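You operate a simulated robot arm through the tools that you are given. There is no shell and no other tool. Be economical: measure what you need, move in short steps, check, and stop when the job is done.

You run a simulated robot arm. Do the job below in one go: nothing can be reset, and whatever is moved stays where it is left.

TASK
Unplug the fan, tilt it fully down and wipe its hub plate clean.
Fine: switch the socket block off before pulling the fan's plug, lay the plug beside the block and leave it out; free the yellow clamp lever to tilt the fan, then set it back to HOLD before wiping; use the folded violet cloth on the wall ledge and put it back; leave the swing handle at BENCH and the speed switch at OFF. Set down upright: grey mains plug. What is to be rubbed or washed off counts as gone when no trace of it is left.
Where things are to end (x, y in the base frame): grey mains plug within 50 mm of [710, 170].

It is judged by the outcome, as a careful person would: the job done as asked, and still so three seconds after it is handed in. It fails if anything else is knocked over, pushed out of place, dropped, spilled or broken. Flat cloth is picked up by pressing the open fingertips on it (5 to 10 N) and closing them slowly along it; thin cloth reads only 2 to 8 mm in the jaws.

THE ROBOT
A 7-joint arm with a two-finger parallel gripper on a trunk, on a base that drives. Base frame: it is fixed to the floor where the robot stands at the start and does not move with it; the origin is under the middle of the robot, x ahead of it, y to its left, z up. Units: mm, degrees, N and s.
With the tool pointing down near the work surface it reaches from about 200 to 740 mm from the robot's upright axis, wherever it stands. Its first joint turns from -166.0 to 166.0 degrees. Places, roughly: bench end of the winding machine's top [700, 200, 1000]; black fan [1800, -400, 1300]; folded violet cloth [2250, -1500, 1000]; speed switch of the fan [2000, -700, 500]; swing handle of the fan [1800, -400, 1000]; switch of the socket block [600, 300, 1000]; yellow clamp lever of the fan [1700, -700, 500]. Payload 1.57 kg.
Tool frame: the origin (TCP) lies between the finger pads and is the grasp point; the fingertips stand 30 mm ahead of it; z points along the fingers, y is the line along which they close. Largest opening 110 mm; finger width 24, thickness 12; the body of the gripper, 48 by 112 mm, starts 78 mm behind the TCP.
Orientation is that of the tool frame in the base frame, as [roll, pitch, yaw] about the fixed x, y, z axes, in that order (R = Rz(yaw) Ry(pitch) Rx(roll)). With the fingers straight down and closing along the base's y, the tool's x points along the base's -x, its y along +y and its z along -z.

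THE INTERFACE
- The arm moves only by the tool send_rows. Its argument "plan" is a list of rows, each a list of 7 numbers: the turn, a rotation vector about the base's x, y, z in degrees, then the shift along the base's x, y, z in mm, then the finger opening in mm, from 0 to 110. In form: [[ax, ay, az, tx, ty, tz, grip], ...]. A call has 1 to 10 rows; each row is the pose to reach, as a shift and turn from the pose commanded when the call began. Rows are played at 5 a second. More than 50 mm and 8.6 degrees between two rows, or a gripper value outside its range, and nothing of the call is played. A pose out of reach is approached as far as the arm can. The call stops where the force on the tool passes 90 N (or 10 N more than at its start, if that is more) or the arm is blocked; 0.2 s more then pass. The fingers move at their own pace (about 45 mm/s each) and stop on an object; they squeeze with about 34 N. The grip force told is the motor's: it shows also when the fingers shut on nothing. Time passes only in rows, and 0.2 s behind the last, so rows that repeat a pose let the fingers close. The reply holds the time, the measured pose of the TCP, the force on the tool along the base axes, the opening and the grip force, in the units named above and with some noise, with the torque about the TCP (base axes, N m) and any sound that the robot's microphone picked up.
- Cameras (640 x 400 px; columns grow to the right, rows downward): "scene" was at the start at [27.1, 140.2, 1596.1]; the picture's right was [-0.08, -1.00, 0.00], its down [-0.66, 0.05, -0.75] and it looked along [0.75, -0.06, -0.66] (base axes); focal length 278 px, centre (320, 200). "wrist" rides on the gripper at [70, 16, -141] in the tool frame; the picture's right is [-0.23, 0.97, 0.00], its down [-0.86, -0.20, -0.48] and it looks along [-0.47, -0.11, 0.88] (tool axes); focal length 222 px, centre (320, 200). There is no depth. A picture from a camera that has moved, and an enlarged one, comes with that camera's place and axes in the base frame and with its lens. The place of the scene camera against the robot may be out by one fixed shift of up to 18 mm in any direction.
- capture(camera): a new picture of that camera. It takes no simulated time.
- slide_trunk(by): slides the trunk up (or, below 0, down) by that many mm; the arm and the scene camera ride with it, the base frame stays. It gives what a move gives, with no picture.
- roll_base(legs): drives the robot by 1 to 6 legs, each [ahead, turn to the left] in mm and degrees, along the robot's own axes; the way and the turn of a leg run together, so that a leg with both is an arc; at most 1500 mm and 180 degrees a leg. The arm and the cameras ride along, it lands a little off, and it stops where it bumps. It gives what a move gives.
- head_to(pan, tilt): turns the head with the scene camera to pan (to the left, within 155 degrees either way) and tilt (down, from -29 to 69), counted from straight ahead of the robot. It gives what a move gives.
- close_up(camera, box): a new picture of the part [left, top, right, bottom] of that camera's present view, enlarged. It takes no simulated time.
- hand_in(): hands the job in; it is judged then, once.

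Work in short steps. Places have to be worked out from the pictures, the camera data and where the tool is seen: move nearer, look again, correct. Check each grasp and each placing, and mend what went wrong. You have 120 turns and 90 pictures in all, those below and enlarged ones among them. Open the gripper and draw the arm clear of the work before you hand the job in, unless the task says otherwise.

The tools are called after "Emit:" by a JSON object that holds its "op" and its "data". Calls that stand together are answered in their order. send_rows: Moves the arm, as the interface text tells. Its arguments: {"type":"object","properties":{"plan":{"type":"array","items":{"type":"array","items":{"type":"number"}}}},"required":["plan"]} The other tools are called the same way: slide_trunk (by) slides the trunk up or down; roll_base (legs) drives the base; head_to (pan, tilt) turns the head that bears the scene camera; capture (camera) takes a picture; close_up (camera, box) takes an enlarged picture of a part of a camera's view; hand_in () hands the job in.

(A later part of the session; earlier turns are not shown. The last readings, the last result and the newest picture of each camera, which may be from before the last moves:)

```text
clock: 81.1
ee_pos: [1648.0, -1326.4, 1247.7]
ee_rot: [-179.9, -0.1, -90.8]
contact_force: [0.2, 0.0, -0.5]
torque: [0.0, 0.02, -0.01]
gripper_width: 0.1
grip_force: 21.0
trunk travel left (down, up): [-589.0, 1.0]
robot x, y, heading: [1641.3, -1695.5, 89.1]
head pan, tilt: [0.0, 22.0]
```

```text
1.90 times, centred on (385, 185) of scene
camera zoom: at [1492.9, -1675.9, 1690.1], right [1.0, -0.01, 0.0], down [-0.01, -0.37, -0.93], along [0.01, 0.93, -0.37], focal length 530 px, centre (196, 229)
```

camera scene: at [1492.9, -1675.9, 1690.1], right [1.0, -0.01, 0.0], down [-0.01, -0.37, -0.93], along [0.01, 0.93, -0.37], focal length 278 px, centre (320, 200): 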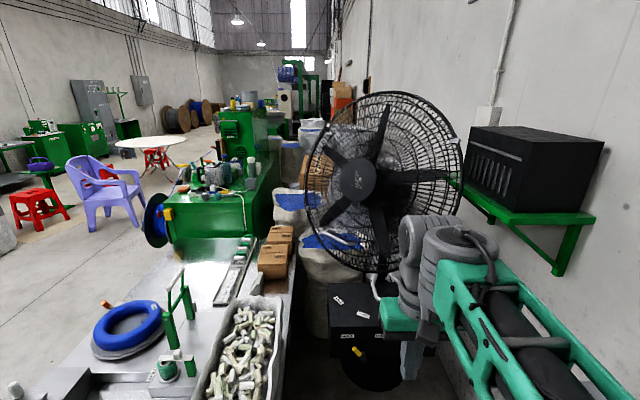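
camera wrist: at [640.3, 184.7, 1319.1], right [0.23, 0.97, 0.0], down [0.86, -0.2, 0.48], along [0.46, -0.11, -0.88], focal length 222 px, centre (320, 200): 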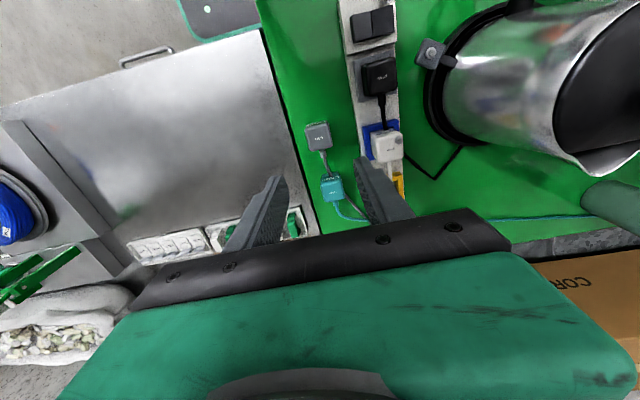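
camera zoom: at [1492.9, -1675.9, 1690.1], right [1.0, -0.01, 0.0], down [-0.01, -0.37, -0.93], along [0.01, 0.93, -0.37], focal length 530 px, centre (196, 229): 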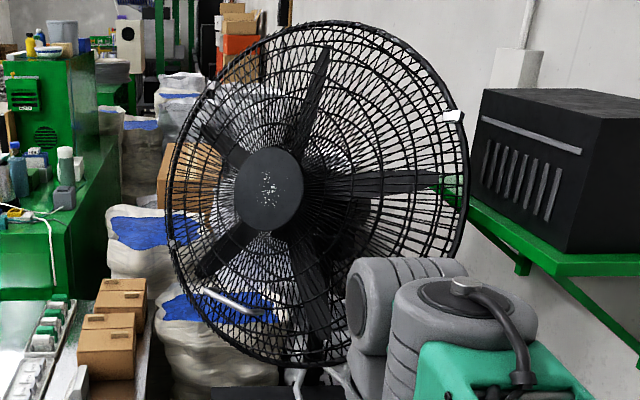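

Lever now stands at HOLD; box top carries AISLE, STACKS … marks for the white swing handle. I swing the arm to the right to uncover the view.

Emit:
{"op": "send_rows", "data": {"plan": [[0, 0, -5, 45, 0, 0, 0], [0, 0, -10, 90, -5, 0, 0], [0, 0, -15, 135, -15, 0, 0], [0, 0, -20, 180, -30, 0, 0], [0, 0, -25, 220, -55, 0, 0], [0, 0, -30, 255, -85, 0, 0], [0, 0, -35, 290, -120, 0, 0], [0, 0, -40, 315, -160, 0, 0]]}}

Emit:
{"op": "head_to", "data": {"pan": -12, "tilt": 35}}

Emit:
{"op": "capture", "data": {"camera": "scene"}}

```text
clock: 82.9
ee_pos: [1963.3, -1485.0, 1246.5]
ee_rot: [-179.9, -0.2, -130.9]
contact_force: [0.1, -0.5, -0.5]
torque: [-0.03, -0.01, -0.01]
gripper_width: 0.2
grip_force: 21.0
trunk travel left (down, up): [-589.0, 1.0]
robot x, y, heading: [1640.4, -1696.9, 88.8]
head pan, tilt: [0.0, 22.0]
```

```text
clock: 83.6
ee_pos: [1962.7, -1485.2, 1246.1]
ee_rot: [-180.0, 0.0, -130.8]
contact_force: [-0.1, 0.0, 0.0]
torque: [-0.04, -0.01, 0.01]
gripper_width: 0.2
grip_force: 21.9
trunk travel left (down, up): [-589.0, 1.0]
robot x, y, heading: [1640.6, -1697.4, 89.1]
head pan, tilt: [-12.0, 35.0]
```

```text
51 pictures are left
camera scene: at [1511.1, -1683.0, 1669.6], right [0.98, -0.22, 0.0], down [-0.13, -0.56, -0.82], along [0.18, 0.8, -0.57], focal length 278 px, centre (320, 200)
```

scene: 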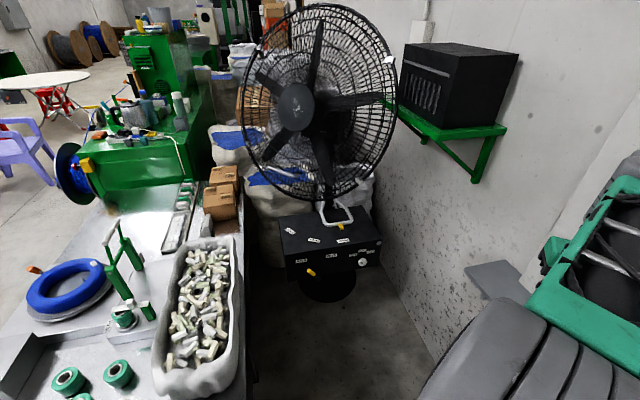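

Emit:
{"op": "close_up", "data": {"camera": "scene", "box": [270, 190, 390, 300]}}

Emit:
{"op": "close_up", "data": {"camera": "scene", "box": [230, 0, 410, 210]}}

```text
3.64 times, centred on (330, 245) of scene
camera zoom: at [1511.1, -1683.0, 1669.6], right [0.98, -0.22, 0.0], down [-0.13, -0.56, -0.82], along [0.18, 0.8, -0.57], focal length 1012 px, centre (284, 36)
```

zoom: 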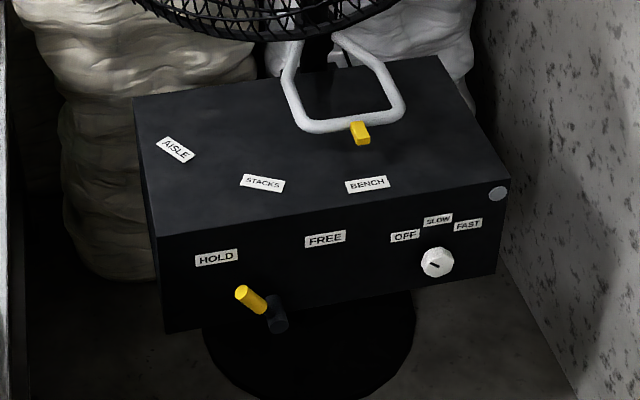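

```text
1.90 times, centred on (320, 105) of scene
camera zoom: at [1511.1, -1683.0, 1669.6], right [0.98, -0.22, 0.0], down [-0.13, -0.56, -0.82], along [0.18, 0.8, -0.57], focal length 530 px, centre (320, 381)
```

zoom: 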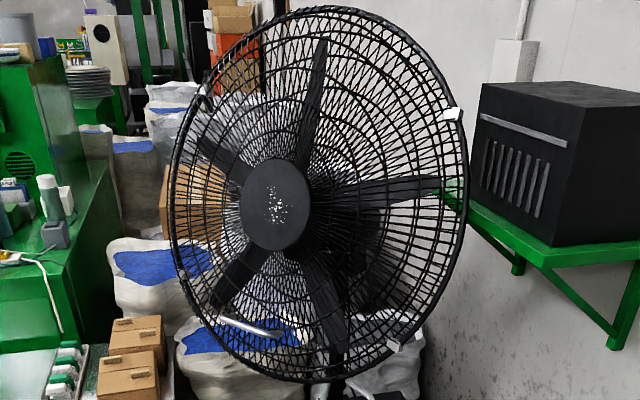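

Handle pointer looks to be at BENCH and the knob at OFF; the lever is at HOLD. I drive nearer (to about [1700, −1280]) and will look closely.

Emit:
{"op": "roll_base", "data": {"legs": [[0, -8], [420, 0], [0, 8]]}}

Emit:
{"op": "head_to", "data": {"pan": -12, "tilt": 55}}

Emit:
{"op": "capture", "data": {"camera": "scene"}}

```text
clock: 87.5
ee_pos: [2032.6, -1064.8, 1245.6]
ee_rot: [-179.9, -0.1, -131.3]
contact_force: [-0.1, 1.2, -0.1]
torque: [0.0, 0.02, -0.03]
gripper_width: 0.0
grip_force: 21.8
trunk travel left (down, up): [-589.0, 1.0]
robot x, y, heading: [1714.5, -1274.1, 88.7]
head pan, tilt: [-12.0, 35.0]
```

```text
clock: 88.3
ee_pos: [2032.7, -1065.3, 1246.5]
ee_rot: [-179.8, -0.2, -131.3]
contact_force: [0.4, 0.7, 0.2]
torque: [0.01, 0.0, -0.01]
gripper_width: 0.0
grip_force: 21.7
trunk travel left (down, up): [-589.0, 1.0]
robot x, y, heading: [1712.8, -1273.4, 88.7]
head pan, tilt: [-12.0, 55.0]
```

```text
48 pictures are left
camera scene: at [1575.6, -1274.8, 1641.3], right [0.97, -0.23, 0.0], down [-0.19, -0.8, -0.57], along [0.13, 0.56, -0.82], focal length 278 px, centre (320, 200)
```

scene: 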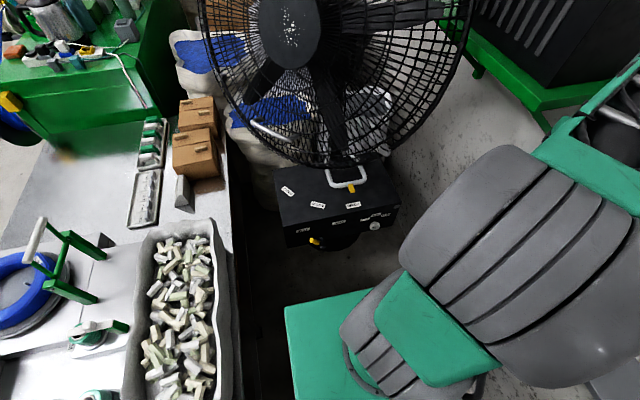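

Emit:
{"op": "close_up", "data": {"camera": "scene", "box": [270, 155, 410, 260]}}

```text
3.81 times, centred on (340, 208) of scene
camera zoom: at [1575.6, -1274.8, 1641.3], right [0.97, -0.23, 0.0], down [-0.19, -0.8, -0.57], along [0.13, 0.56, -0.82], focal length 1060 px, centre (244, 171)
```

zoom: 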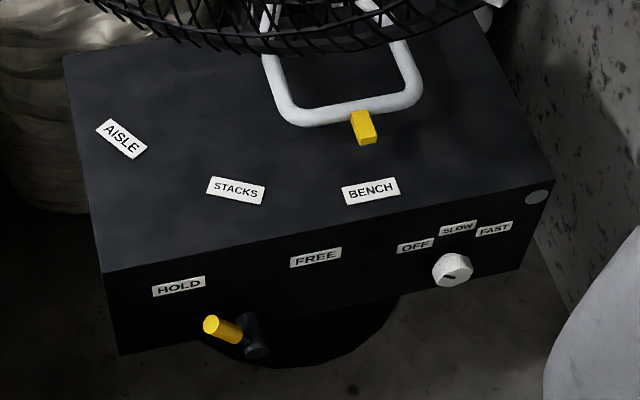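

Triangulated: lever pivot ≈ [1707, −750, 525], grip tip ≈ [1662, −744, 576], HOLD/FREE at 45° left/right of upright; handle at BENCH, knob at OFF. I back off a little, lower the trunk and bring the tool in front.

Emit:
{"op": "roll_base", "data": {"legs": [[-130, 0]]}}

Emit:
{"op": "slide_trunk", "data": {"by": -400}}

Emit:
{"op": "send_rows", "data": {"plan": [[0, 0, 5, -40, 0, 0, 0], [0, 0, 10, -80, 0, 0, 0], [0, 0, 15, -120, 0, 0, 0], [0, 0, 20, -160, 0, 0, 0], [0, 0, 25, -200, 0, 0, 0], [0, 0, 31, -240, 10, 0, 0], [0, 0, 37, -280, 30, 0, 0], [0, 0, 41.3, -320, 50, 0, 0]]}}

```text
clock: 89.6
ee_pos: [2030.2, -1197.0, 1245.5]
ee_rot: [180.0, -0.1, -131.5]
contact_force: [-0.2, -0.7, 0.6]
torque: [0.01, -0.01, 0.0]
gripper_width: 0.1
grip_force: 21.1
trunk travel left (down, up): [-589.0, 1.0]
robot x, y, heading: [1710.3, -1406.9, 88.7]
head pan, tilt: [-12.0, 55.0]
```

```text
clock: 93.4
ee_pos: [2031.7, -1196.9, 845.5]
ee_rot: [-179.9, -0.1, -131.5]
contact_force: [-0.3, -0.6, -0.3]
torque: [-0.02, -0.03, -0.04]
gripper_width: 0.4
grip_force: 21.2
trunk travel left (down, up): [-189.0, 401.0]
robot x, y, heading: [1708.0, -1403.0, 88.3]
head pan, tilt: [-12.0, 55.0]
```

```text
clock: 94.8
ee_pos: [1857.2, -1227.6, 826.3]
ee_rot: [-179.8, -7.4, -122.6]
contact_force: [0.7, 0.0, -1.1]
torque: [0.0, 0.02, 0.01]
gripper_width: 0.0
grip_force: 21.5
trunk travel left (down, up): [-189.0, 401.0]
robot x, y, heading: [1712.9, -1401.3, 88.5]
head pan, tilt: [-12.0, 55.0]
stopped in row 6: the arm was blocked; the commanded pose is now the measured one
```

The arm came too near its own column. I move outward (+y) first, then across.

Emit:
{"op": "send_rows", "data": {"plan": [[0, 0, 0, 5, 40, 0, 0], [0, 0, 4, 5, 80, 0, 0], [0, 0, 8, -10, 120, 0, 0], [0, 0, 14, -40, 155, 0, 0], [0, 0, 20, -80, 180, 0, 0], [0, 0, 26, -120, 195, 0, 0], [0, 0, 32, -150, 200, 0, 0]]}}

```text
clock: 96.4
ee_pos: [1703.9, -1028.2, 824.2]
ee_rot: [-179.9, -6.8, -90.3]
contact_force: [0.5, -0.3, 0.5]
torque: [0.0, 0.0, 0.03]
gripper_width: 0.1
grip_force: 21.2
trunk travel left (down, up): [-189.0, 401.0]
robot x, y, heading: [1707.6, -1406.2, 88.4]
head pan, tilt: [-12.0, 55.0]
```

Now I rotate the fingers up to horizontal (+y) while moving forward and down.

Emit:
{"op": "send_rows", "data": {"plan": [[8.5, 0, 0, 0, 18, -10, 0], [17, 0, 0, 0, 36, -20, 0], [25.5, 0, 0, 0, 54, -30, 0], [34, 0, 0, 0, 72, -40, 0], [42.5, 0, 0, 0, 90, -50, 0], [51, 0, 0, 0, 108, -60, 0], [59.5, 0, 0, 0, 126, -70, 0], [68, 0, 0, 0, 144, -80, 0], [76.5, 0, 0, 0, 160, -90, 0], [85, 0, 0, 0, 175, -100, 0]]}}

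Emit:
{"op": "send_rows", "data": {"plan": [[6, 0, 0, -20, 0, -40, 0], [11.8, 0, 0, -40, 0, -80, 0], [11.8, 0, 0, -70, 0, -110, 0]]}}

Emit:
{"op": "capture", "data": {"camera": "wrist"}}

Emit:
{"op": "capture", "data": {"camera": "scene"}}

```text
clock: 98.6
ee_pos: [1707.6, -853.2, 724.7]
ee_rot: [178.7, 78.3, -91.5]
contact_force: [0.5, -0.2, 0.2]
torque: [0.0, 0.02, 0.01]
gripper_width: 0.1
grip_force: 21.2
trunk travel left (down, up): [-189.0, 401.0]
robot x, y, heading: [1708.4, -1408.3, 88.4]
head pan, tilt: [-12.0, 55.0]
```

```text
clock: 99.4
ee_pos: [1638.9, -852.1, 613.3]
ee_rot: [78.0, 89.7, 167.9]
contact_force: [-0.1, -0.3, 0.7]
torque: [0.01, -0.01, 0.03]
gripper_width: 0.1
grip_force: 21.2
trunk travel left (down, up): [-189.0, 401.0]
robot x, y, heading: [1710.4, -1410.4, 88.5]
head pan, tilt: [-12.0, 55.0]
```

```text
46 pictures are left
camera wrist: at [1622.3, -994.5, 543.9], right [-0.97, 0.0, 0.23], down [0.2, -0.48, 0.85], along [0.11, 0.88, 0.47], focal length 222 px, centre (320, 200)
```

wrist: 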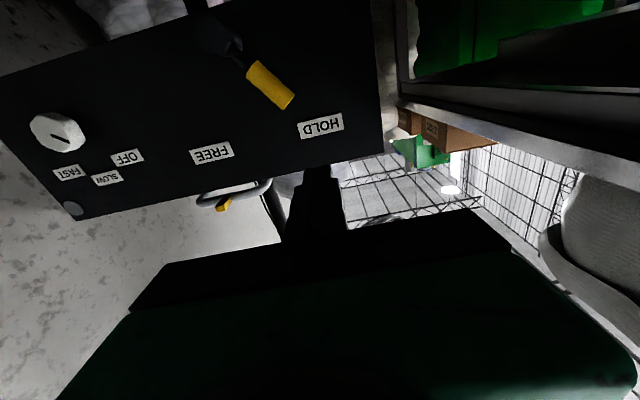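

```text
45 pictures are left
camera scene: at [1572.9, -1405.0, 1241.4], right [0.97, -0.23, 0.0], down [-0.19, -0.8, -0.57], along [0.13, 0.56, -0.82], focal length 278 px, centre (320, 200)
```

scene: 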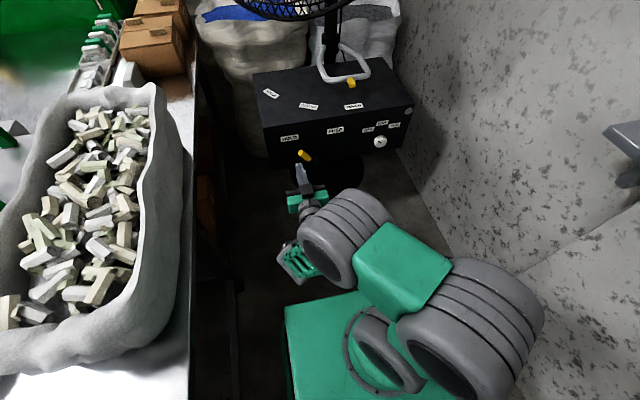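

Labels and lever agree: pivot ≈ [1708, 497], grip tip ≈ [1659, 563], y ≈ −744. I place the closed fingertips to the lower left of the lever, first still in front of it.

Emit:
{"op": "send_rows", "data": {"plan": [[0, 0, 0, -5, 0, -45, 0], [0, 0, 0, -9, 0, -90, 0], [0, 0, 0, -9, 40, -90, 0], [0, 0, 0, -9, 60, -90, 0]]}}

Emit:
{"op": "capture", "data": {"camera": "wrist"}}

Emit:
{"op": "close_up", "data": {"camera": "scene", "box": [240, 90, 420, 220]}}

```text
clock: 100.4
ee_pos: [1628.9, -790.6, 527.3]
ee_rot: [82.2, 89.8, 172.0]
contact_force: [-0.6, -0.5, 0.1]
torque: [0.01, 0.01, 0.04]
gripper_width: 0.0
grip_force: 20.6
trunk travel left (down, up): [-189.0, 401.0]
robot x, y, heading: [1709.1, -1403.9, 88.4]
head pan, tilt: [-12.0, 55.0]
```

```text
44 pictures are left
camera wrist: at [1612.3, -932.9, 457.6], right [-0.97, 0.0, 0.23], down [0.2, -0.48, 0.85], along [0.11, 0.88, 0.47], focal length 222 px, centre (320, 200)
```

wrist: 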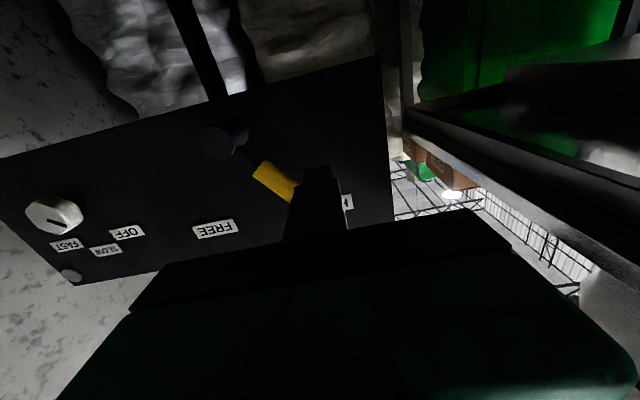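

```text
3.08 times, centred on (330, 155) of scene
camera zoom: at [1572.4, -1404.8, 1241.2], right [0.97, -0.23, 0.0], down [-0.19, -0.8, -0.57], along [0.13, 0.56, -0.82], focal length 856 px, centre (289, 338)
```

zoom: 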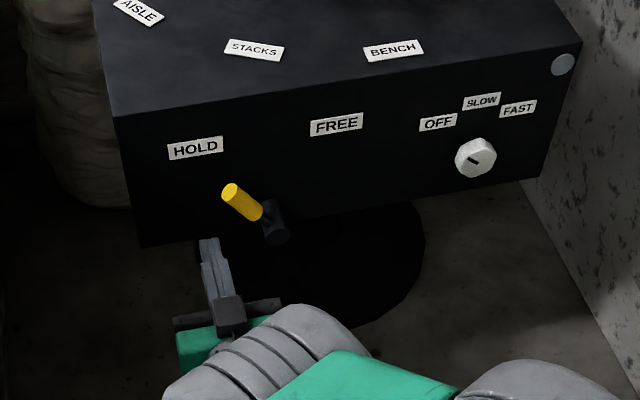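

Lever lies at y ≈ −728 with pivot ≈ [1710, 490]. I push in to y −752 and sweep the lever along its arc toward FREE.

Emit:
{"op": "send_rows", "data": {"plan": [[0, 0, 0, 0, 38, 0, 0], [0, 0, 0, 16, 38, 0, 0], [0, 0, 0, 25, 38, 13, 0], [0, 0, 0, 37, 38, 24, 0], [0, 0, 0, 50, 38, 32, 0], [0, 0, 0, 65, 38, 36, 0], [0, 0, 0, 81, 38, 38, 0], [0, 0, 0, 94, 38, 37, 0], [0, 0, 0, 107, 38, 33, 0]]}}

Emit:
{"op": "capture", "data": {"camera": "wrist"}}

Emit:
{"op": "close_up", "data": {"camera": "scene", "box": [240, 90, 420, 220]}}

```text
clock: 102.4
ee_pos: [1733.8, -754.7, 557.5]
ee_rot: [98.4, 89.6, -171.6]
contact_force: [-8.8, -3.7, 1.9]
torque: [0.0, 0.09, 0.2]
gripper_width: 0.2
grip_force: 22.1
trunk travel left (down, up): [-189.0, 401.0]
robot x, y, heading: [1706.5, -1405.9, 88.7]
head pan, tilt: [-12.0, 55.0]
```

```text
42 pictures are left
camera wrist: at [1718.1, -897.5, 488.6], right [-0.97, 0.0, 0.23], down [0.21, -0.48, 0.85], along [0.11, 0.88, 0.46], focal length 222 px, centre (320, 200)
```

wrist: 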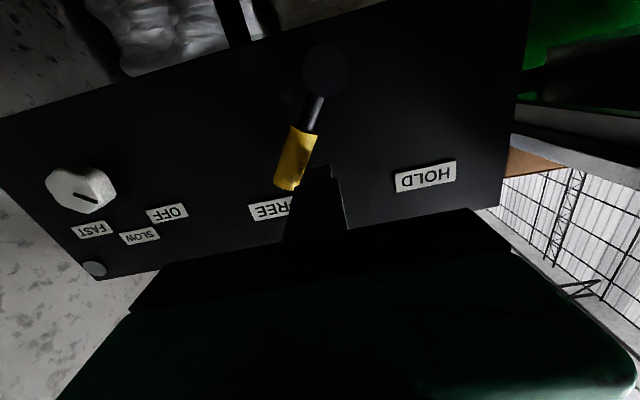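

```text
3.08 times, centred on (330, 155) of scene
camera zoom: at [1572.1, -1405.3, 1241.3], right [0.97, -0.23, 0.0], down [-0.19, -0.8, -0.57], along [0.13, 0.56, -0.82], focal length 856 px, centre (289, 338)
```

zoom: 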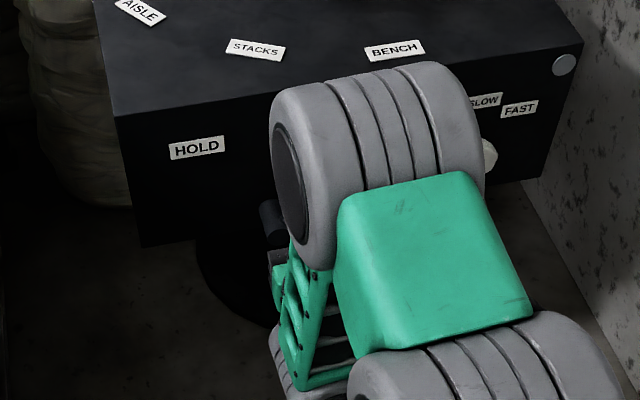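

The lever now points almost at FREE. I nudge a little further to its stop.

Emit:
{"op": "send_rows", "data": {"plan": [[0, 0, 0, 4, 0, -2, 0], [0, 0, 0, 8, 0, -4, 0], [0, 0, 0, 12, 0, -6, 0]]}}

Emit:
{"op": "capture", "data": {"camera": "wrist"}}

```text
clock: 103.2
ee_pos: [1737.3, -754.6, 556.3]
ee_rot: [16.6, 89.4, 107.5]
contact_force: [-65.5, -24.9, 10.2]
torque: [0.03, 0.58, 1.74]
gripper_width: 0.0
grip_force: 21.9
trunk travel left (down, up): [-189.0, 401.0]
robot x, y, heading: [1715.2, -1405.0, 89.5]
head pan, tilt: [-12.0, 55.0]
```

```text
40 pictures are left
camera wrist: at [1723.8, -897.0, 486.2], right [-0.97, -0.02, 0.23], down [0.21, -0.48, 0.85], along [0.1, 0.88, 0.47], focal length 222 px, centre (320, 200)
```

wrist: 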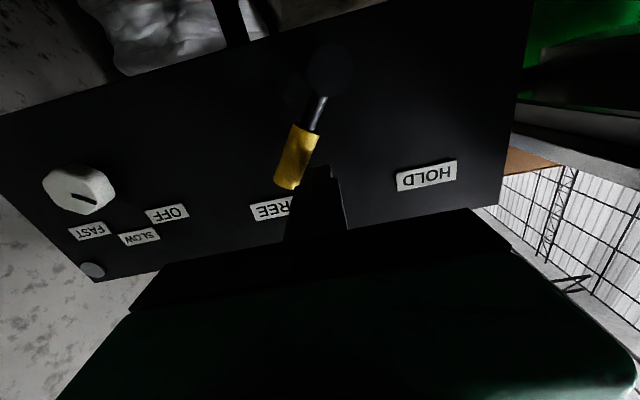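

The lever is at its FREE stop (65 N). I ease back, withdraw, and look up at the fan head.

Emit:
{"op": "send_rows", "data": {"plan": [[0, 0, 0, -20, 0, 2, 0], [0, 0, 0, -30, -40, 2, 0], [0, 0, 0, -30, -80, 2, 0], [0, 0, 0, -30, -115, 2, 0]]}}

Emit:
{"op": "head_to", "data": {"pan": -5, "tilt": 5}}

Emit:
{"op": "capture", "data": {"camera": "scene"}}

```text
clock: 104.2
ee_pos: [1718.1, -869.4, 555.1]
ee_rot: [82.3, 89.7, 172.1]
contact_force: [0.5, 0.1, 0.8]
torque: [-0.04, 0.02, -0.01]
gripper_width: 0.1
grip_force: 21.6
trunk travel left (down, up): [-189.0, 401.0]
robot x, y, heading: [1708.9, -1410.6, 88.3]
head pan, tilt: [-12.0, 55.0]
```

```text
clock: 105.3
ee_pos: [1717.4, -867.5, 554.3]
ee_rot: [87.5, 89.7, 177.3]
contact_force: [-0.3, -1.0, 0.5]
torque: [0.03, -0.01, 0.0]
gripper_width: 0.0
grip_force: 21.5
trunk travel left (down, up): [-189.0, 401.0]
robot x, y, heading: [1712.8, -1405.8, 88.6]
head pan, tilt: [-5.0, 5.0]
```

```text
39 pictures are left
camera scene: at [1565.8, -1383.5, 1317.6], right [0.99, -0.11, 0.0], down [-0.01, -0.09, -1.0], along [0.11, 0.99, -0.09], focal length 278 px, centre (320, 200)
```

scene: 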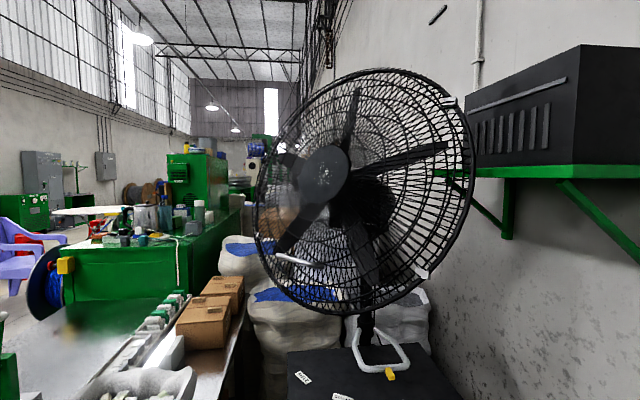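

I zoom on the guard; it seems tilted upward, and there is a light bar at its lower left.

Emit:
{"op": "close_up", "data": {"camera": "scene", "box": [240, 50, 490, 330]}}

```text
1.43 times, centred on (365, 190) of scene
camera zoom: at [1565.8, -1383.5, 1317.6], right [0.99, -0.11, 0.0], down [-0.01, -0.09, -1.0], along [0.11, 0.99, -0.09], focal length 398 px, centre (256, 214)
```

zoom: 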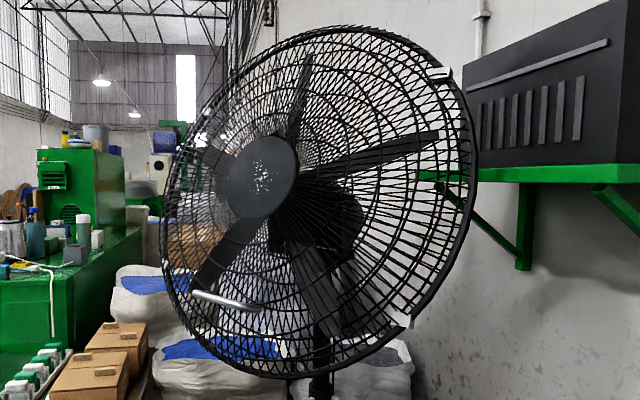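

Triangulation puts the hub plate at [1674, −519, 1324] and a horizontal grab bar on the guard at about [1593, −581, 1067] (ends [1522, −521] and [1664, −642]). I raise the trunk, draw back a bit, and roll the gripper so that the fingers close vertically.

Emit:
{"op": "slide_trunk", "data": {"by": 400}}

Emit:
{"op": "send_rows", "data": {"plan": [[0, -8.5, 0, 0, -10, 0, 0], [0, -17, 0, 0, -20, 0, 0], [0, -25.5, 0, 0, -30, 0, 0], [0, -34, 0, 0, -40, 0, 0], [0, -42.5, 0, 0, -50, 0, 0], [0, -51, 0, 0, -60, 0, 0], [0, -59.5, 0, 0, -60, 0, 0], [0, -68, 0, 0, -60, 0, 0], [0, -76.5, 0, 0, -60, 0, 0], [0, -85, 0, 0, -60, 0, 0]]}}

```text
clock: 109.2
ee_pos: [1718.3, -868.5, 954.6]
ee_rot: [87.7, 89.7, 177.5]
contact_force: [-1.4, 0.9, 0.2]
torque: [0.0, 0.01, -0.01]
gripper_width: 0.1
grip_force: 21.3
trunk travel left (down, up): [-589.0, 1.0]
robot x, y, heading: [1707.4, -1404.3, 88.4]
head pan, tilt: [-5.0, 5.0]
```

```text
clock: 111.4
ee_pos: [1716.9, -928.4, 954.3]
ee_rot: [-89.8, 5.0, 0.0]
contact_force: [0.6, 0.0, 0.4]
torque: [0.0, -0.02, -0.01]
gripper_width: 0.0
grip_force: 21.1
trunk travel left (down, up): [-589.0, 1.0]
robot x, y, heading: [1707.2, -1408.7, 88.4]
head pan, tilt: [-5.0, 5.0]
```

The roll worked. I finish it, bring the tool level with the bar with jaws open, and drive the base 170 mm nearer.

Emit:
{"op": "send_rows", "data": {"plan": [[0, -2.5, 0, -30, 0, 30, 30], [0, -5, 0, -60, 0, 60, 60], [0, -5, 0, -90, 0, 90, 60], [0, -5, 0, -117, 0, 113, 60]]}}

Emit:
{"op": "roll_base", "data": {"legs": [[170, 0]]}}

Emit:
{"op": "capture", "data": {"camera": "wrist"}}

Emit:
{"op": "capture", "data": {"camera": "scene"}}

```text
clock: 112.4
ee_pos: [1602.1, -928.1, 1067.1]
ee_rot: [-89.8, 0.2, 0.1]
contact_force: [-0.7, 0.5, 0.3]
torque: [-0.02, -0.02, -0.01]
gripper_width: 60.2
grip_force: 0.0
trunk travel left (down, up): [-589.0, 1.0]
robot x, y, heading: [1705.1, -1408.0, 88.6]
head pan, tilt: [-5.0, 5.0]
```

```text
clock: 113.8
ee_pos: [1610.0, -752.8, 1067.6]
ee_rot: [-89.9, 0.2, -0.3]
contact_force: [-1.2, 0.3, 0.3]
torque: [0.0, -0.01, 0.0]
gripper_width: 60.0
grip_force: 0.1
trunk travel left (down, up): [-589.0, 1.0]
robot x, y, heading: [1716.5, -1235.6, 88.6]
head pan, tilt: [-5.0, 5.0]
```

```text
37 pictures are left
camera wrist: at [1680.4, -895.0, 1049.6], right [-0.23, 0.0, -0.97], down [-0.86, -0.47, 0.2], along [-0.46, 0.88, 0.11], focal length 222 px, centre (320, 200)
```

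wrist: 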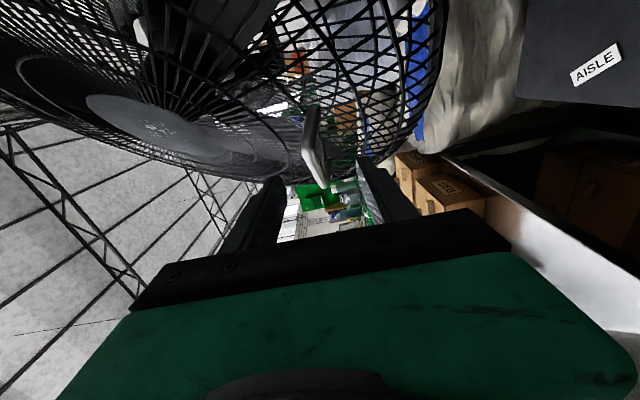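

```text
36 pictures are left
camera scene: at [1571.5, -1208.1, 1717.7], right [0.99, -0.11, 0.0], down [-0.01, -0.09, -1.0], along [0.11, 0.99, -0.09], focal length 278 px, centre (320, 200)
```

scene: 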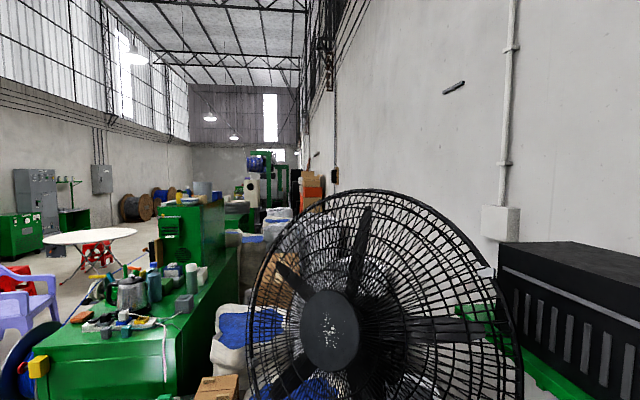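

Emit:
{"op": "close_up", "data": {"camera": "wrist", "box": [220, 60, 440, 220]}}

```text
2.50 times, centred on (330, 140) of wrist
camera zoom: at [1680.4, -895.0, 1049.6], right [-0.23, 0.0, -0.97], down [-0.86, -0.47, 0.2], along [-0.46, 0.88, 0.11], focal length 555 px, centre (295, 350)
```

zoom: 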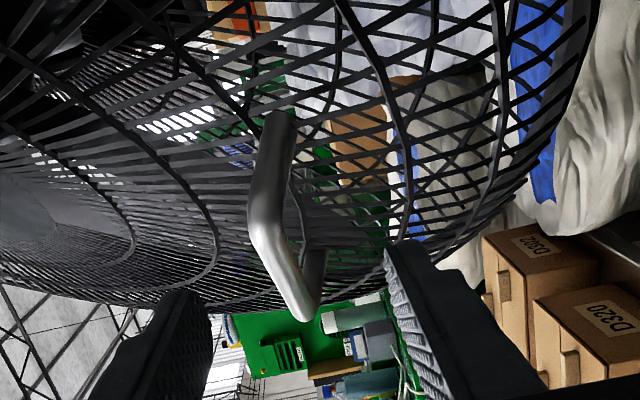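

The bar is a bow handle with its grip from about [1520, −521, 1081] to [1610, −598, 1086]. I line up at x 1566, z 1084 and move in partway with jaws open 60.

Emit:
{"op": "send_rows", "data": {"plan": [[0, 0, 0, -25, 0, 10, 60], [0, 0, 0, -44, 30, 16, 60], [0, 0, 0, -44, 75, 16, 60], [0, 0, 0, -44, 110, 16, 60]]}}

Emit:
{"op": "close_up", "data": {"camera": "wrist", "box": [220, 60, 440, 220]}}

```text
clock: 114.8
ee_pos: [1571.5, -676.5, 1070.4]
ee_rot: [-89.9, 0.2, -0.3]
contact_force: [-0.4, 0.2, -0.3]
torque: [0.0, -0.01, -0.04]
gripper_width: 59.8
grip_force: 0.1
out of reach, approached as far as the arm can: row 3, 4
trunk travel left (down, up): [-589.0, 1.0]
robot x, y, heading: [1716.9, -1232.0, 88.3]
head pan, tilt: [-5.0, 5.0]
```

```text
2.50 times, centred on (330, 140) of wrist
camera zoom: at [1640.1, -819.5, 1053.9], right [-0.23, 0.0, -0.97], down [-0.86, -0.48, 0.2], along [-0.46, 0.88, 0.11], focal length 555 px, centre (295, 350)
```

zoom: 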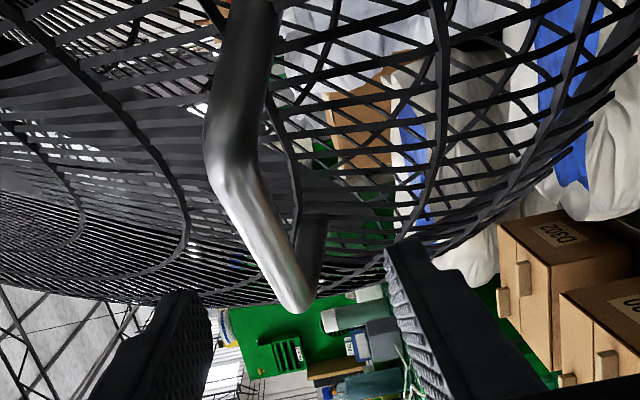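

The bar checks at K [1614, −616, 1087], F [1518, −521, 1081], but it is beyond horizontal reach. I retract the tool and bring the base about 230 mm nearer.

Emit:
{"op": "send_rows", "data": {"plan": [[0, 0, 0, 0, -45, 5, 60], [0, 0, 0, 10, -90, 10, 60], [0, 0, 0, 30, -135, 14, 60], [0, 0, 0, 40, -150, 14, 60]]}}

Emit:
{"op": "roll_base", "data": {"legs": [[200, 0]]}}

Emit:
{"op": "close_up", "data": {"camera": "wrist", "box": [200, 40, 440, 220]}}

```text
clock: 115.8
ee_pos: [1609.3, -828.4, 1083.8]
ee_rot: [-89.8, 0.3, -0.4]
contact_force: [0.7, 0.4, -0.1]
torque: [-0.02, -0.04, 0.0]
gripper_width: 60.0
grip_force: 0.1
trunk travel left (down, up): [-589.0, 1.0]
robot x, y, heading: [1712.4, -1230.8, 88.6]
head pan, tilt: [-5.0, 5.0]
```

```text
clock: 117.5
ee_pos: [1609.6, -623.9, 1083.4]
ee_rot: [-89.8, 0.3, 0.3]
contact_force: [-0.3, -0.1, 0.5]
torque: [-0.02, 0.0, -0.01]
gripper_width: 60.0
grip_force: 0.0
trunk travel left (down, up): [-589.0, 1.0]
robot x, y, heading: [1720.4, -1023.9, 88.8]
head pan, tilt: [-5.0, 5.0]
```

```text
2.22 times, centred on (320, 130) of wrist
camera zoom: at [1680.5, -765.0, 1066.2], right [-0.23, 0.0, -0.97], down [-0.85, -0.48, 0.2], along [-0.47, 0.88, 0.11], focal length 494 px, centre (320, 356)
```

zoom: 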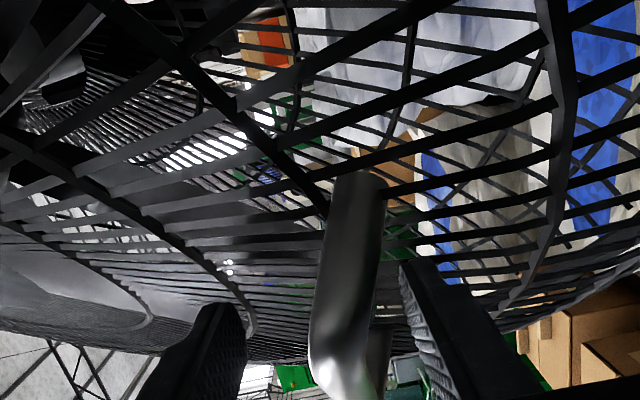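

The jaws straddle the bar near its right corner. I slide along it to its middle and close.

Emit:
{"op": "send_rows", "data": {"plan": [[0, 0, 0, -15, 10, 0, 60], [0, 0, 0, -32, 30, 0, 60], [0, 0, 0, -40, 45, 0, 60], [0, 0, 0, -40, 45, 0, 40], [0, 0, 0, -40, 45, 0, 20], [0, 0, 0, -40, 45, 0, 5], [0, 0, 0, -40, 45, 0, 5]]}}

Emit:
{"op": "close_up", "data": {"camera": "wrist", "box": [200, 40, 440, 220]}}

```text
clock: 119.1
ee_pos: [1571.5, -578.6, 1081.6]
ee_rot: [-90.0, 0.2, 0.3]
contact_force: [-1.6, -4.8, -17.1]
torque: [0.36, 0.06, 0.11]
gripper_width: 19.6
grip_force: 8.3
trunk travel left (down, up): [-589.0, 1.0]
robot x, y, heading: [1717.5, -1026.5, 89.0]
head pan, tilt: [-5.0, 5.0]
```

```text
2.22 times, centred on (320, 130) of wrist
camera zoom: at [1642.1, -720.8, 1065.1], right [-0.23, 0.0, -0.97], down [-0.85, -0.48, 0.2], along [-0.47, 0.88, 0.11], focal length 494 px, centre (320, 356)
```

zoom: 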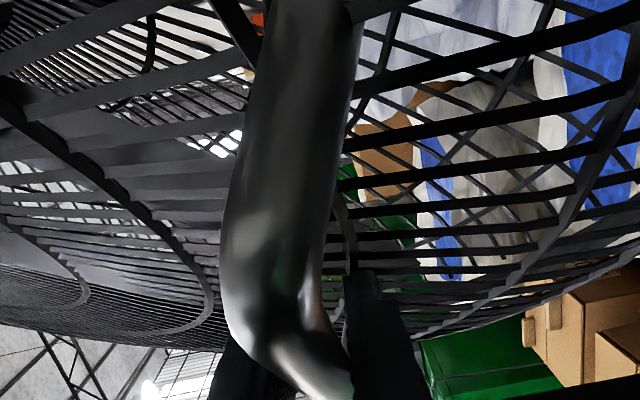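

The bar is held (19.6 mm). I start tilting with a small arc, down and back, to feel the resistance.

Emit:
{"op": "send_rows", "data": {"plan": [[1, -1, 0, 3, 4, -11, 5], [2, -2, 0, 7, 7, -20, 5], [3.2, -3.2, 0, 11, 11, -29, 5], [4.2, -4.2, 0, 15, 15, -38, 5]]}}

```text
clock: 120.1
ee_pos: [1587.6, -561.6, 1046.3]
ee_rot: [-85.4, -3.9, -0.1]
contact_force: [6.6, 5.4, 7.3]
torque: [-1.08, -0.83, -0.21]
gripper_width: 16.2
grip_force: 31.8
trunk travel left (down, up): [-589.0, 1.0]
robot x, y, heading: [1713.0, -1027.5, 89.1]
head pan, tilt: [-5.0, 5.0]
```

It moves freely (few N). I go on along the arc.

Emit:
{"op": "send_rows", "data": {"plan": [[1, -1, 0, 4, 4, -8, 5], [2, -2, 0, 8, 8, -15, 5], [3, -3, 0, 12, 13, -23, 5], [4, -4, 0, 17, 17, -31, 5], [6, -6, 0, 26, 27, -47, 5], [8, -8, 0, 36, 37, -62, 5]]}}

Emit:
{"op": "capture", "data": {"camera": "scene"}}

```text
clock: 121.5
ee_pos: [1623.5, -523.7, 983.5]
ee_rot: [-77.3, -11.8, -1.1]
contact_force: [16.6, 12.5, 24.6]
torque: [-1.3, -0.8, 0.09]
gripper_width: 16.8
grip_force: 32.0
trunk travel left (down, up): [-589.0, 1.0]
robot x, y, heading: [1718.9, -1028.7, 89.1]
head pan, tilt: [-5.0, 5.0]
```

```text
31 pictures are left
camera scene: at [1579.0, -1004.4, 1718.1], right [0.99, -0.1, 0.0], down [-0.01, -0.09, -1.0], along [0.1, 0.99, -0.09], focal length 278 px, centre (320, 200)
```

scene: 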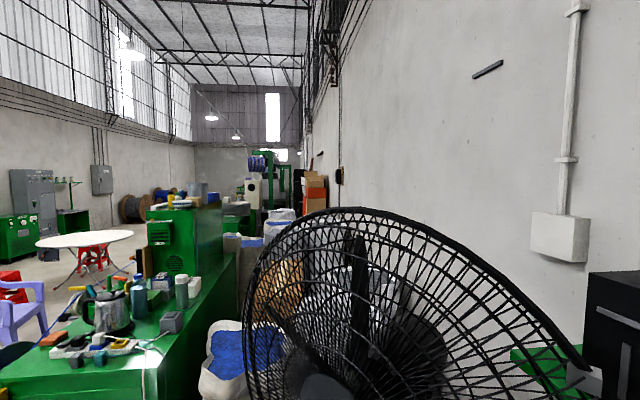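

The reaction points toward the pivot, so the path should curve more backward. I continue with more back and less down.

Emit:
{"op": "send_rows", "data": {"plan": [[1, -1, 0, 8, 8, -3, 5], [2.5, -2.5, 0, 14, 14, -10, 5], [4, -4, 0, 21, 21, -18, 5]]}}

```text
clock: 122.3
ee_pos: [1640.5, -506.4, 959.6]
ee_rot: [-73.9, -16.1, -1.8]
contact_force: [-11.2, -14.3, -30.3]
torque: [-0.54, -0.6, -0.41]
gripper_width: 16.8
grip_force: 31.9
trunk travel left (down, up): [-589.0, 1.0]
robot x, y, heading: [1716.4, -1028.6, 89.2]
head pan, tilt: [-5.0, 5.0]
```

Now the reaction is outward, so I over-corrected. I take a short step with more down.

Emit:
{"op": "send_rows", "data": {"plan": [[1, -1, 0, 2, 2, -8, 5], [2, -2, 0, 5, 5, -16, 5]]}}

```text
clock: 122.9
ee_pos: [1649.4, -497.3, 954.6]
ee_rot: [-70.2, -17.5, -3.0]
contact_force: [7.5, 5.4, 11.2]
torque: [-1.09, -0.8, -0.21]
gripper_width: 17.3
grip_force: 31.4
trunk travel left (down, up): [-589.0, 1.0]
robot x, y, heading: [1721.2, -1021.7, 89.0]
head pan, tilt: [-5.0, 5.0]
```

Forces are small again; on the track. I go on three more steps of the arc.

Emit:
{"op": "send_rows", "data": {"plan": [[1, -1, 0, 5, 6, -6, 5], [2, -2, 0, 11, 11, -12, 5], [3, -3, 0, 16, 17, -18, 5], [4, -4, 0, 22, 23, -24, 5]]}}

```text
clock: 123.9
ee_pos: [1667.5, -478.0, 923.5]
ee_rot: [-66.8, -21.5, -4.1]
contact_force: [6.1, 0.6, 8.7]
torque: [-0.53, -0.4, -0.74]
gripper_width: 17.6
grip_force: 29.6
trunk travel left (down, up): [-589.0, 1.0]
robot x, y, heading: [1719.9, -1026.0, 88.8]
head pan, tilt: [-5.0, 5.0]
```

Still light. I continue and look after it.

Emit:
{"op": "send_rows", "data": {"plan": [[1, -1, 0, 5, 6, -6, 5], [2, -2, 0, 11, 11, -12, 5], [3, -3, 0, 16, 17, -17, 5], [4, -4, 0, 22, 23, -22, 5]]}}

Emit:
{"op": "capture", "data": {"camera": "wrist"}}

```text
clock: 124.9
ee_pos: [1679.8, -462.4, 912.6]
ee_rot: [-60.5, -25.0, -5.8]
contact_force: [-35.4, -37.6, 35.1]
torque: [-0.08, -0.42, -1.64]
gripper_width: 59.2
grip_force: 30.1
trunk travel left (down, up): [-589.0, 1.0]
robot x, y, heading: [1720.1, -1027.1, 90.0]
head pan, tilt: [-5.0, 5.0]
stopped in row 4: the force on the tool passed its limit at 102 N (the readings are from after the stop); the commanded pose is now the measured one
```

```text
30 pictures are left
camera wrist: at [1767.1, -588.9, 866.1], right [0.2, 0.46, -0.86], down [-0.8, -0.44, -0.42], along [-0.57, 0.77, 0.28], focal length 222 px, centre (320, 200)
```

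wrist: 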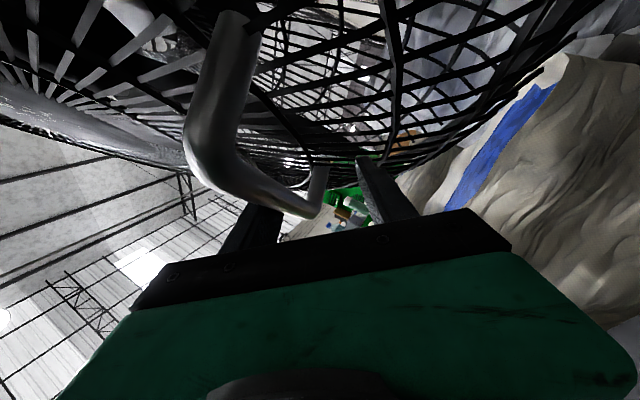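

Force passed 100 N against the motion and the jaws were forced open: likely the lower stop. I release and withdraw along the tool axis, then look.

Emit:
{"op": "send_rows", "data": {"plan": [[0, 0, 0, 0, 0, 0, 70], [0, 0, 0, 2, -18, -9, 75], [0, 0, 0, 6, -45, -22, 75], [0, 0, 0, 11, -80, -40, 75], [0, 0, 0, 16, -120, -60, 75]]}}

Emit:
{"op": "head_to", "data": {"pan": 0, "tilt": 50}}

Emit:
{"op": "capture", "data": {"camera": "scene"}}

Emit:
{"op": "capture", "data": {"camera": "wrist"}}

```text
clock: 126.1
ee_pos: [1698.8, -544.1, 831.8]
ee_rot: [-61.7, -24.8, -5.7]
contact_force: [-0.4, 0.1, -0.3]
torque: [0.03, 0.01, 0.04]
gripper_width: 74.6
grip_force: 0.1
out of reach, approached as far as the arm can: row 4, 5
trunk travel left (down, up): [-589.0, 1.0]
robot x, y, heading: [1720.2, -1022.4, 89.3]
head pan, tilt: [-5.0, 5.0]
```

```text
clock: 127.2
ee_pos: [1696.9, -542.4, 832.5]
ee_rot: [-61.5, -24.9, -5.6]
contact_force: [-0.3, 0.0, -0.1]
torque: [0.02, -0.01, 0.01]
gripper_width: 75.1
grip_force: 0.0
trunk travel left (down, up): [-589.0, 1.0]
robot x, y, heading: [1724.0, -1022.7, 89.8]
head pan, tilt: [0.0, 50.0]
```

```text
29 pictures are left
camera scene: at [1567.3, -1020.5, 1647.8], right [1.0, -0.01, 0.0], down [-0.01, -0.77, -0.64], along [0.01, 0.64, -0.77], focal length 278 px, centre (320, 200)
```

scene: 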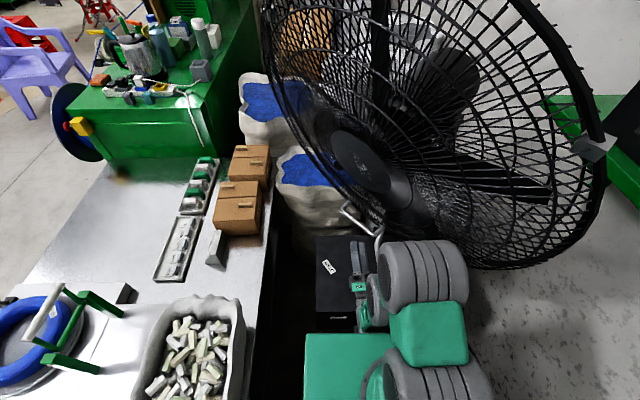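

```text
28 pictures are left
camera wrist: at [1783.5, -669.2, 787.2], right [0.2, 0.45, -0.87], down [-0.8, -0.44, -0.41], along [-0.56, 0.78, 0.27], focal length 222 px, centre (320, 200)
```

wrist: 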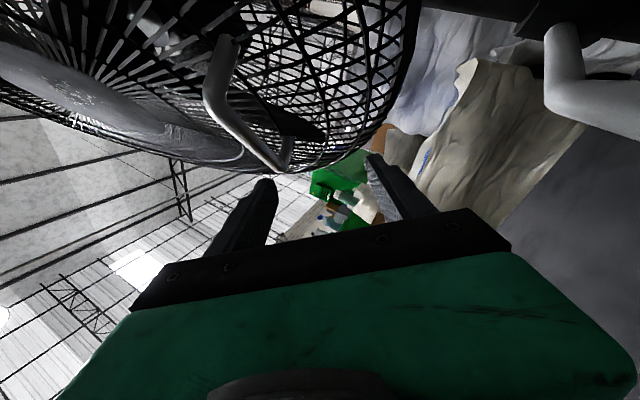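

The fan head is well tilted down; the bar has moved about 217 mm to near [1690, −500, 925] and stayed. I back the base straight out from beneath the guard and check the view.

Emit:
{"op": "roll_base", "data": {"legs": [[-350, 0]]}}

Emit:
{"op": "head_to", "data": {"pan": -5, "tilt": 20}}

Emit:
{"op": "capture", "data": {"camera": "scene"}}

```text
clock: 129.5
ee_pos: [1693.9, -894.3, 831.9]
ee_rot: [-61.6, -24.9, -5.7]
contact_force: [-0.3, 0.1, 0.6]
torque: [-0.02, 0.0, -0.01]
gripper_width: 74.8
grip_force: 0.1
trunk travel left (down, up): [-589.0, 1.0]
robot x, y, heading: [1714.9, -1380.1, 89.2]
head pan, tilt: [0.0, 50.0]
```

```text
clock: 130.4
ee_pos: [1692.9, -893.3, 831.9]
ee_rot: [-61.5, -24.9, -5.6]
contact_force: [-0.3, 0.8, 0.3]
torque: [-0.02, -0.02, -0.02]
gripper_width: 75.3
grip_force: 0.0
trunk travel left (down, up): [-589.0, 1.0]
robot x, y, heading: [1715.7, -1379.2, 89.3]
head pan, tilt: [-5.0, 20.0]
```

```text
27 pictures are left
camera scene: at [1571.9, -1356.5, 1693.3], right [1.0, -0.1, 0.0], down [-0.03, -0.34, -0.94], along [0.09, 0.93, -0.34], focal length 278 px, centre (320, 200)
```

scene: 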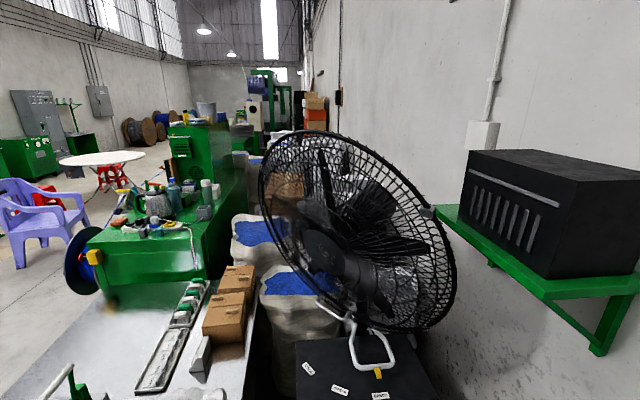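

The fan is clearly tilted down. Now the lever back to HOLD: I lower the trunk, level the tool with fingers closed, and place it right of the lever.

Emit:
{"op": "slide_trunk", "data": {"by": -340}}

Emit:
{"op": "send_rows", "data": {"plan": [[-5.5, 5.2, -0.2, 15, 0, 5, 50], [-11, 10.4, -0.4, 35, 0, 10, 25], [-16.6, 15.6, -0.6, 60, 0, 15, 0], [-22.2, 20.8, -0.8, 80, 0, 20, 0], [-27.7, 25.9, -0.9, 98, 20, 22, 0], [-27.7, 25.9, -0.9, 98, 55, 22, 0]]}}

Emit:
{"op": "capture", "data": {"camera": "wrist"}}

```text
clock: 133.8
ee_pos: [1693.7, -894.9, 490.8]
ee_rot: [-61.6, -24.9, -5.7]
contact_force: [-0.7, -0.7, 0.2]
torque: [-0.02, -0.02, 0.0]
gripper_width: 75.0
grip_force: 0.0
trunk travel left (down, up): [-249.0, 341.0]
robot x, y, heading: [1712.7, -1375.6, 89.1]
head pan, tilt: [-5.0, 20.0]
```

```text
clock: 135.2
ee_pos: [1794.3, -840.4, 513.6]
ee_rot: [-91.2, 0.2, -0.1]
contact_force: [0.2, -0.7, -0.4]
torque: [0.02, 0.0, -0.03]
gripper_width: 0.0
grip_force: 21.6
trunk travel left (down, up): [-249.0, 341.0]
robot x, y, heading: [1716.3, -1378.3, 89.4]
head pan, tilt: [-5.0, 20.0]
```

```text
26 pictures are left
camera wrist: at [1863.3, -983.4, 499.8], right [-0.23, -0.02, -0.97], down [-0.86, -0.47, 0.21], along [-0.46, 0.88, 0.09], focal length 222 px, centre (320, 200)
```

wrist: 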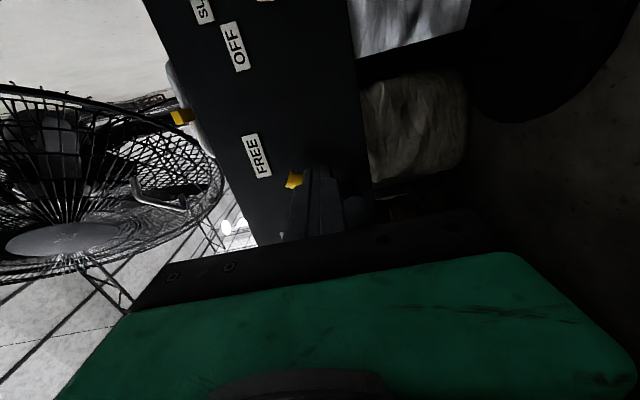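

The lever grip shows at about [1765, −728, 552], and my fingertips are clear to its lower right. I push in and sweep it back to HOLD.

Emit:
{"op": "send_rows", "data": {"plan": [[0, 0, 0, 0, 45, 0, 0], [0, 0, 0, 0, 87, 0, 0], [0, 0, 0, -19, 87, 13, 0], [0, 0, 0, -40, 87, 37, 0], [0, 0, 0, -53, 87, 45, 0], [0, 0, 0, -68, 87, 49, 0], [0, 0, 0, -84, 87, 51, 0], [0, 0, 0, -97, 87, 50, 0], [0, 0, 0, -110, 87, 46, 0]]}}

Emit:
{"op": "send_rows", "data": {"plan": [[0, 0, 0, -4, 0, -2, 0], [0, 0, 0, -8, 0, -4, 0]]}}

Emit:
{"op": "capture", "data": {"camera": "wrist"}}

```text
clock: 137.2
ee_pos: [1689.2, -753.7, 561.2]
ee_rot: [-91.0, 0.2, -0.9]
contact_force: [42.5, -6.8, 19.4]
torque: [0.51, -0.24, -1.22]
gripper_width: 0.0
grip_force: 21.4
trunk travel left (down, up): [-249.0, 341.0]
robot x, y, heading: [1713.3, -1376.7, 88.7]
head pan, tilt: [-5.0, 20.0]
```

```text
clock: 137.8
ee_pos: [1690.1, -754.0, 561.1]
ee_rot: [-90.6, -0.6, -2.0]
contact_force: [28.6, -24.0, 28.4]
torque: [0.09, -0.03, 0.29]
gripper_width: 0.0
grip_force: 21.7
trunk travel left (down, up): [-249.0, 341.0]
robot x, y, heading: [1717.8, -1380.2, 87.7]
head pan, tilt: [-5.0, 20.0]
stopped in row 2: the force on the tool passed its limit at 91 N (the readings are from after the stop); the commanded pose is now the measured one
```

```text
25 pictures are left
camera wrist: at [1754.9, -897.9, 547.7], right [-0.22, 0.0, -0.98], down [-0.87, -0.45, 0.2], along [-0.44, 0.89, 0.1], focal length 222 px, centre (320, 200)
```

wrist: 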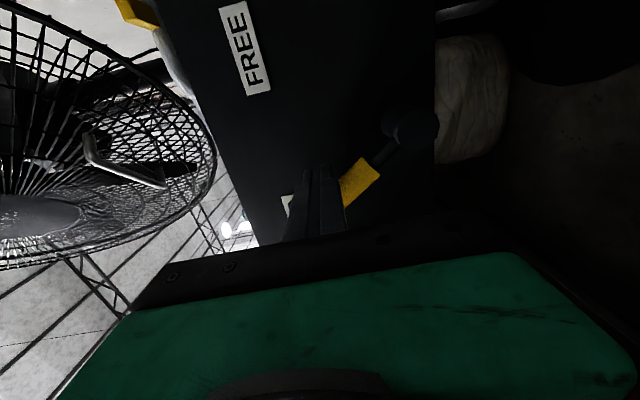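

The lever is at its HOLD stop. I withdraw, raise the trunk, and turn the tool to point down again for the cloth.

Emit:
{"op": "send_rows", "data": {"plan": [[0, 0, 0, 18, 0, 0, 0], [0, 0, 0, 22, -40, 0, 0], [0, 0, 0, 22, -85, 0, 0], [0, 0, 0, 22, -130, 0, 0]]}}

Emit:
{"op": "slide_trunk", "data": {"by": 340}}

Emit:
{"op": "send_rows", "data": {"plan": [[-4.6, 4.6, -4.6, 0, 0, 20, 0], [-9.2, 9.2, -9.2, 0, 0, 40, 0], [-13.8, 13.8, -13.8, 0, 0, 60, 0], [-18.4, 18.4, -18.4, 0, 0, 80, 0], [-23, 23, -23, 0, 0, 100, 0], [-27.6, 27.6, -27.6, 0, 0, 120, 0], [-32.2, 32.2, -32.2, 0, 0, 140, 0], [-36.8, 36.8, -36.8, 0, 0, 160, 0], [-41.4, 41.4, -41.4, 0, 0, 180, 0], [-46, 46, -46, 0, 0, 200, 0]]}}

Emit:
{"op": "close_up", "data": {"camera": "scene", "box": [230, 110, 480, 390]}}

```text
clock: 138.8
ee_pos: [1709.8, -834.8, 559.6]
ee_rot: [-91.1, -0.4, -1.4]
contact_force: [-0.6, 0.8, 0.8]
torque: [-0.01, 0.01, -0.01]
gripper_width: 0.0
grip_force: 21.1
out of reach, approached as far as the arm can: row 4
trunk travel left (down, up): [-249.0, 341.0]
robot x, y, heading: [1719.5, -1377.2, 88.3]
head pan, tilt: [-5.0, 20.0]
```

```text
clock: 142.1
ee_pos: [1709.2, -835.2, 900.4]
ee_rot: [-91.2, -0.4, -1.4]
contact_force: [0.6, -0.7, 0.8]
torque: [0.06, -0.02, -0.01]
gripper_width: 0.0
grip_force: 21.4
trunk travel left (down, up): [-589.0, 1.0]
robot x, y, heading: [1713.8, -1377.6, 88.6]
head pan, tilt: [-5.0, 20.0]
```

```text
clock: 144.3
ee_pos: [1706.9, -835.1, 1100.7]
ee_rot: [-153.1, 15.7, -62.2]
contact_force: [0.2, 0.0, -0.1]
torque: [0.02, -0.02, 0.01]
gripper_width: 0.0
grip_force: 21.3
trunk travel left (down, up): [-589.0, 1.0]
robot x, y, heading: [1714.8, -1377.7, 88.5]
head pan, tilt: [-5.0, 20.0]
```

```text
1.43 times, centred on (355, 250) of scene
camera zoom: at [1572.9, -1354.4, 1693.3], right [0.99, -0.11, 0.0], down [-0.04, -0.34, -0.94], along [0.11, 0.93, -0.34], focal length 398 px, centre (270, 129)
```

zoom: 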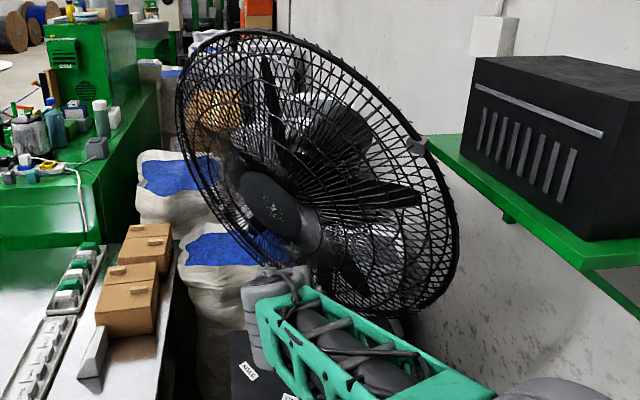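

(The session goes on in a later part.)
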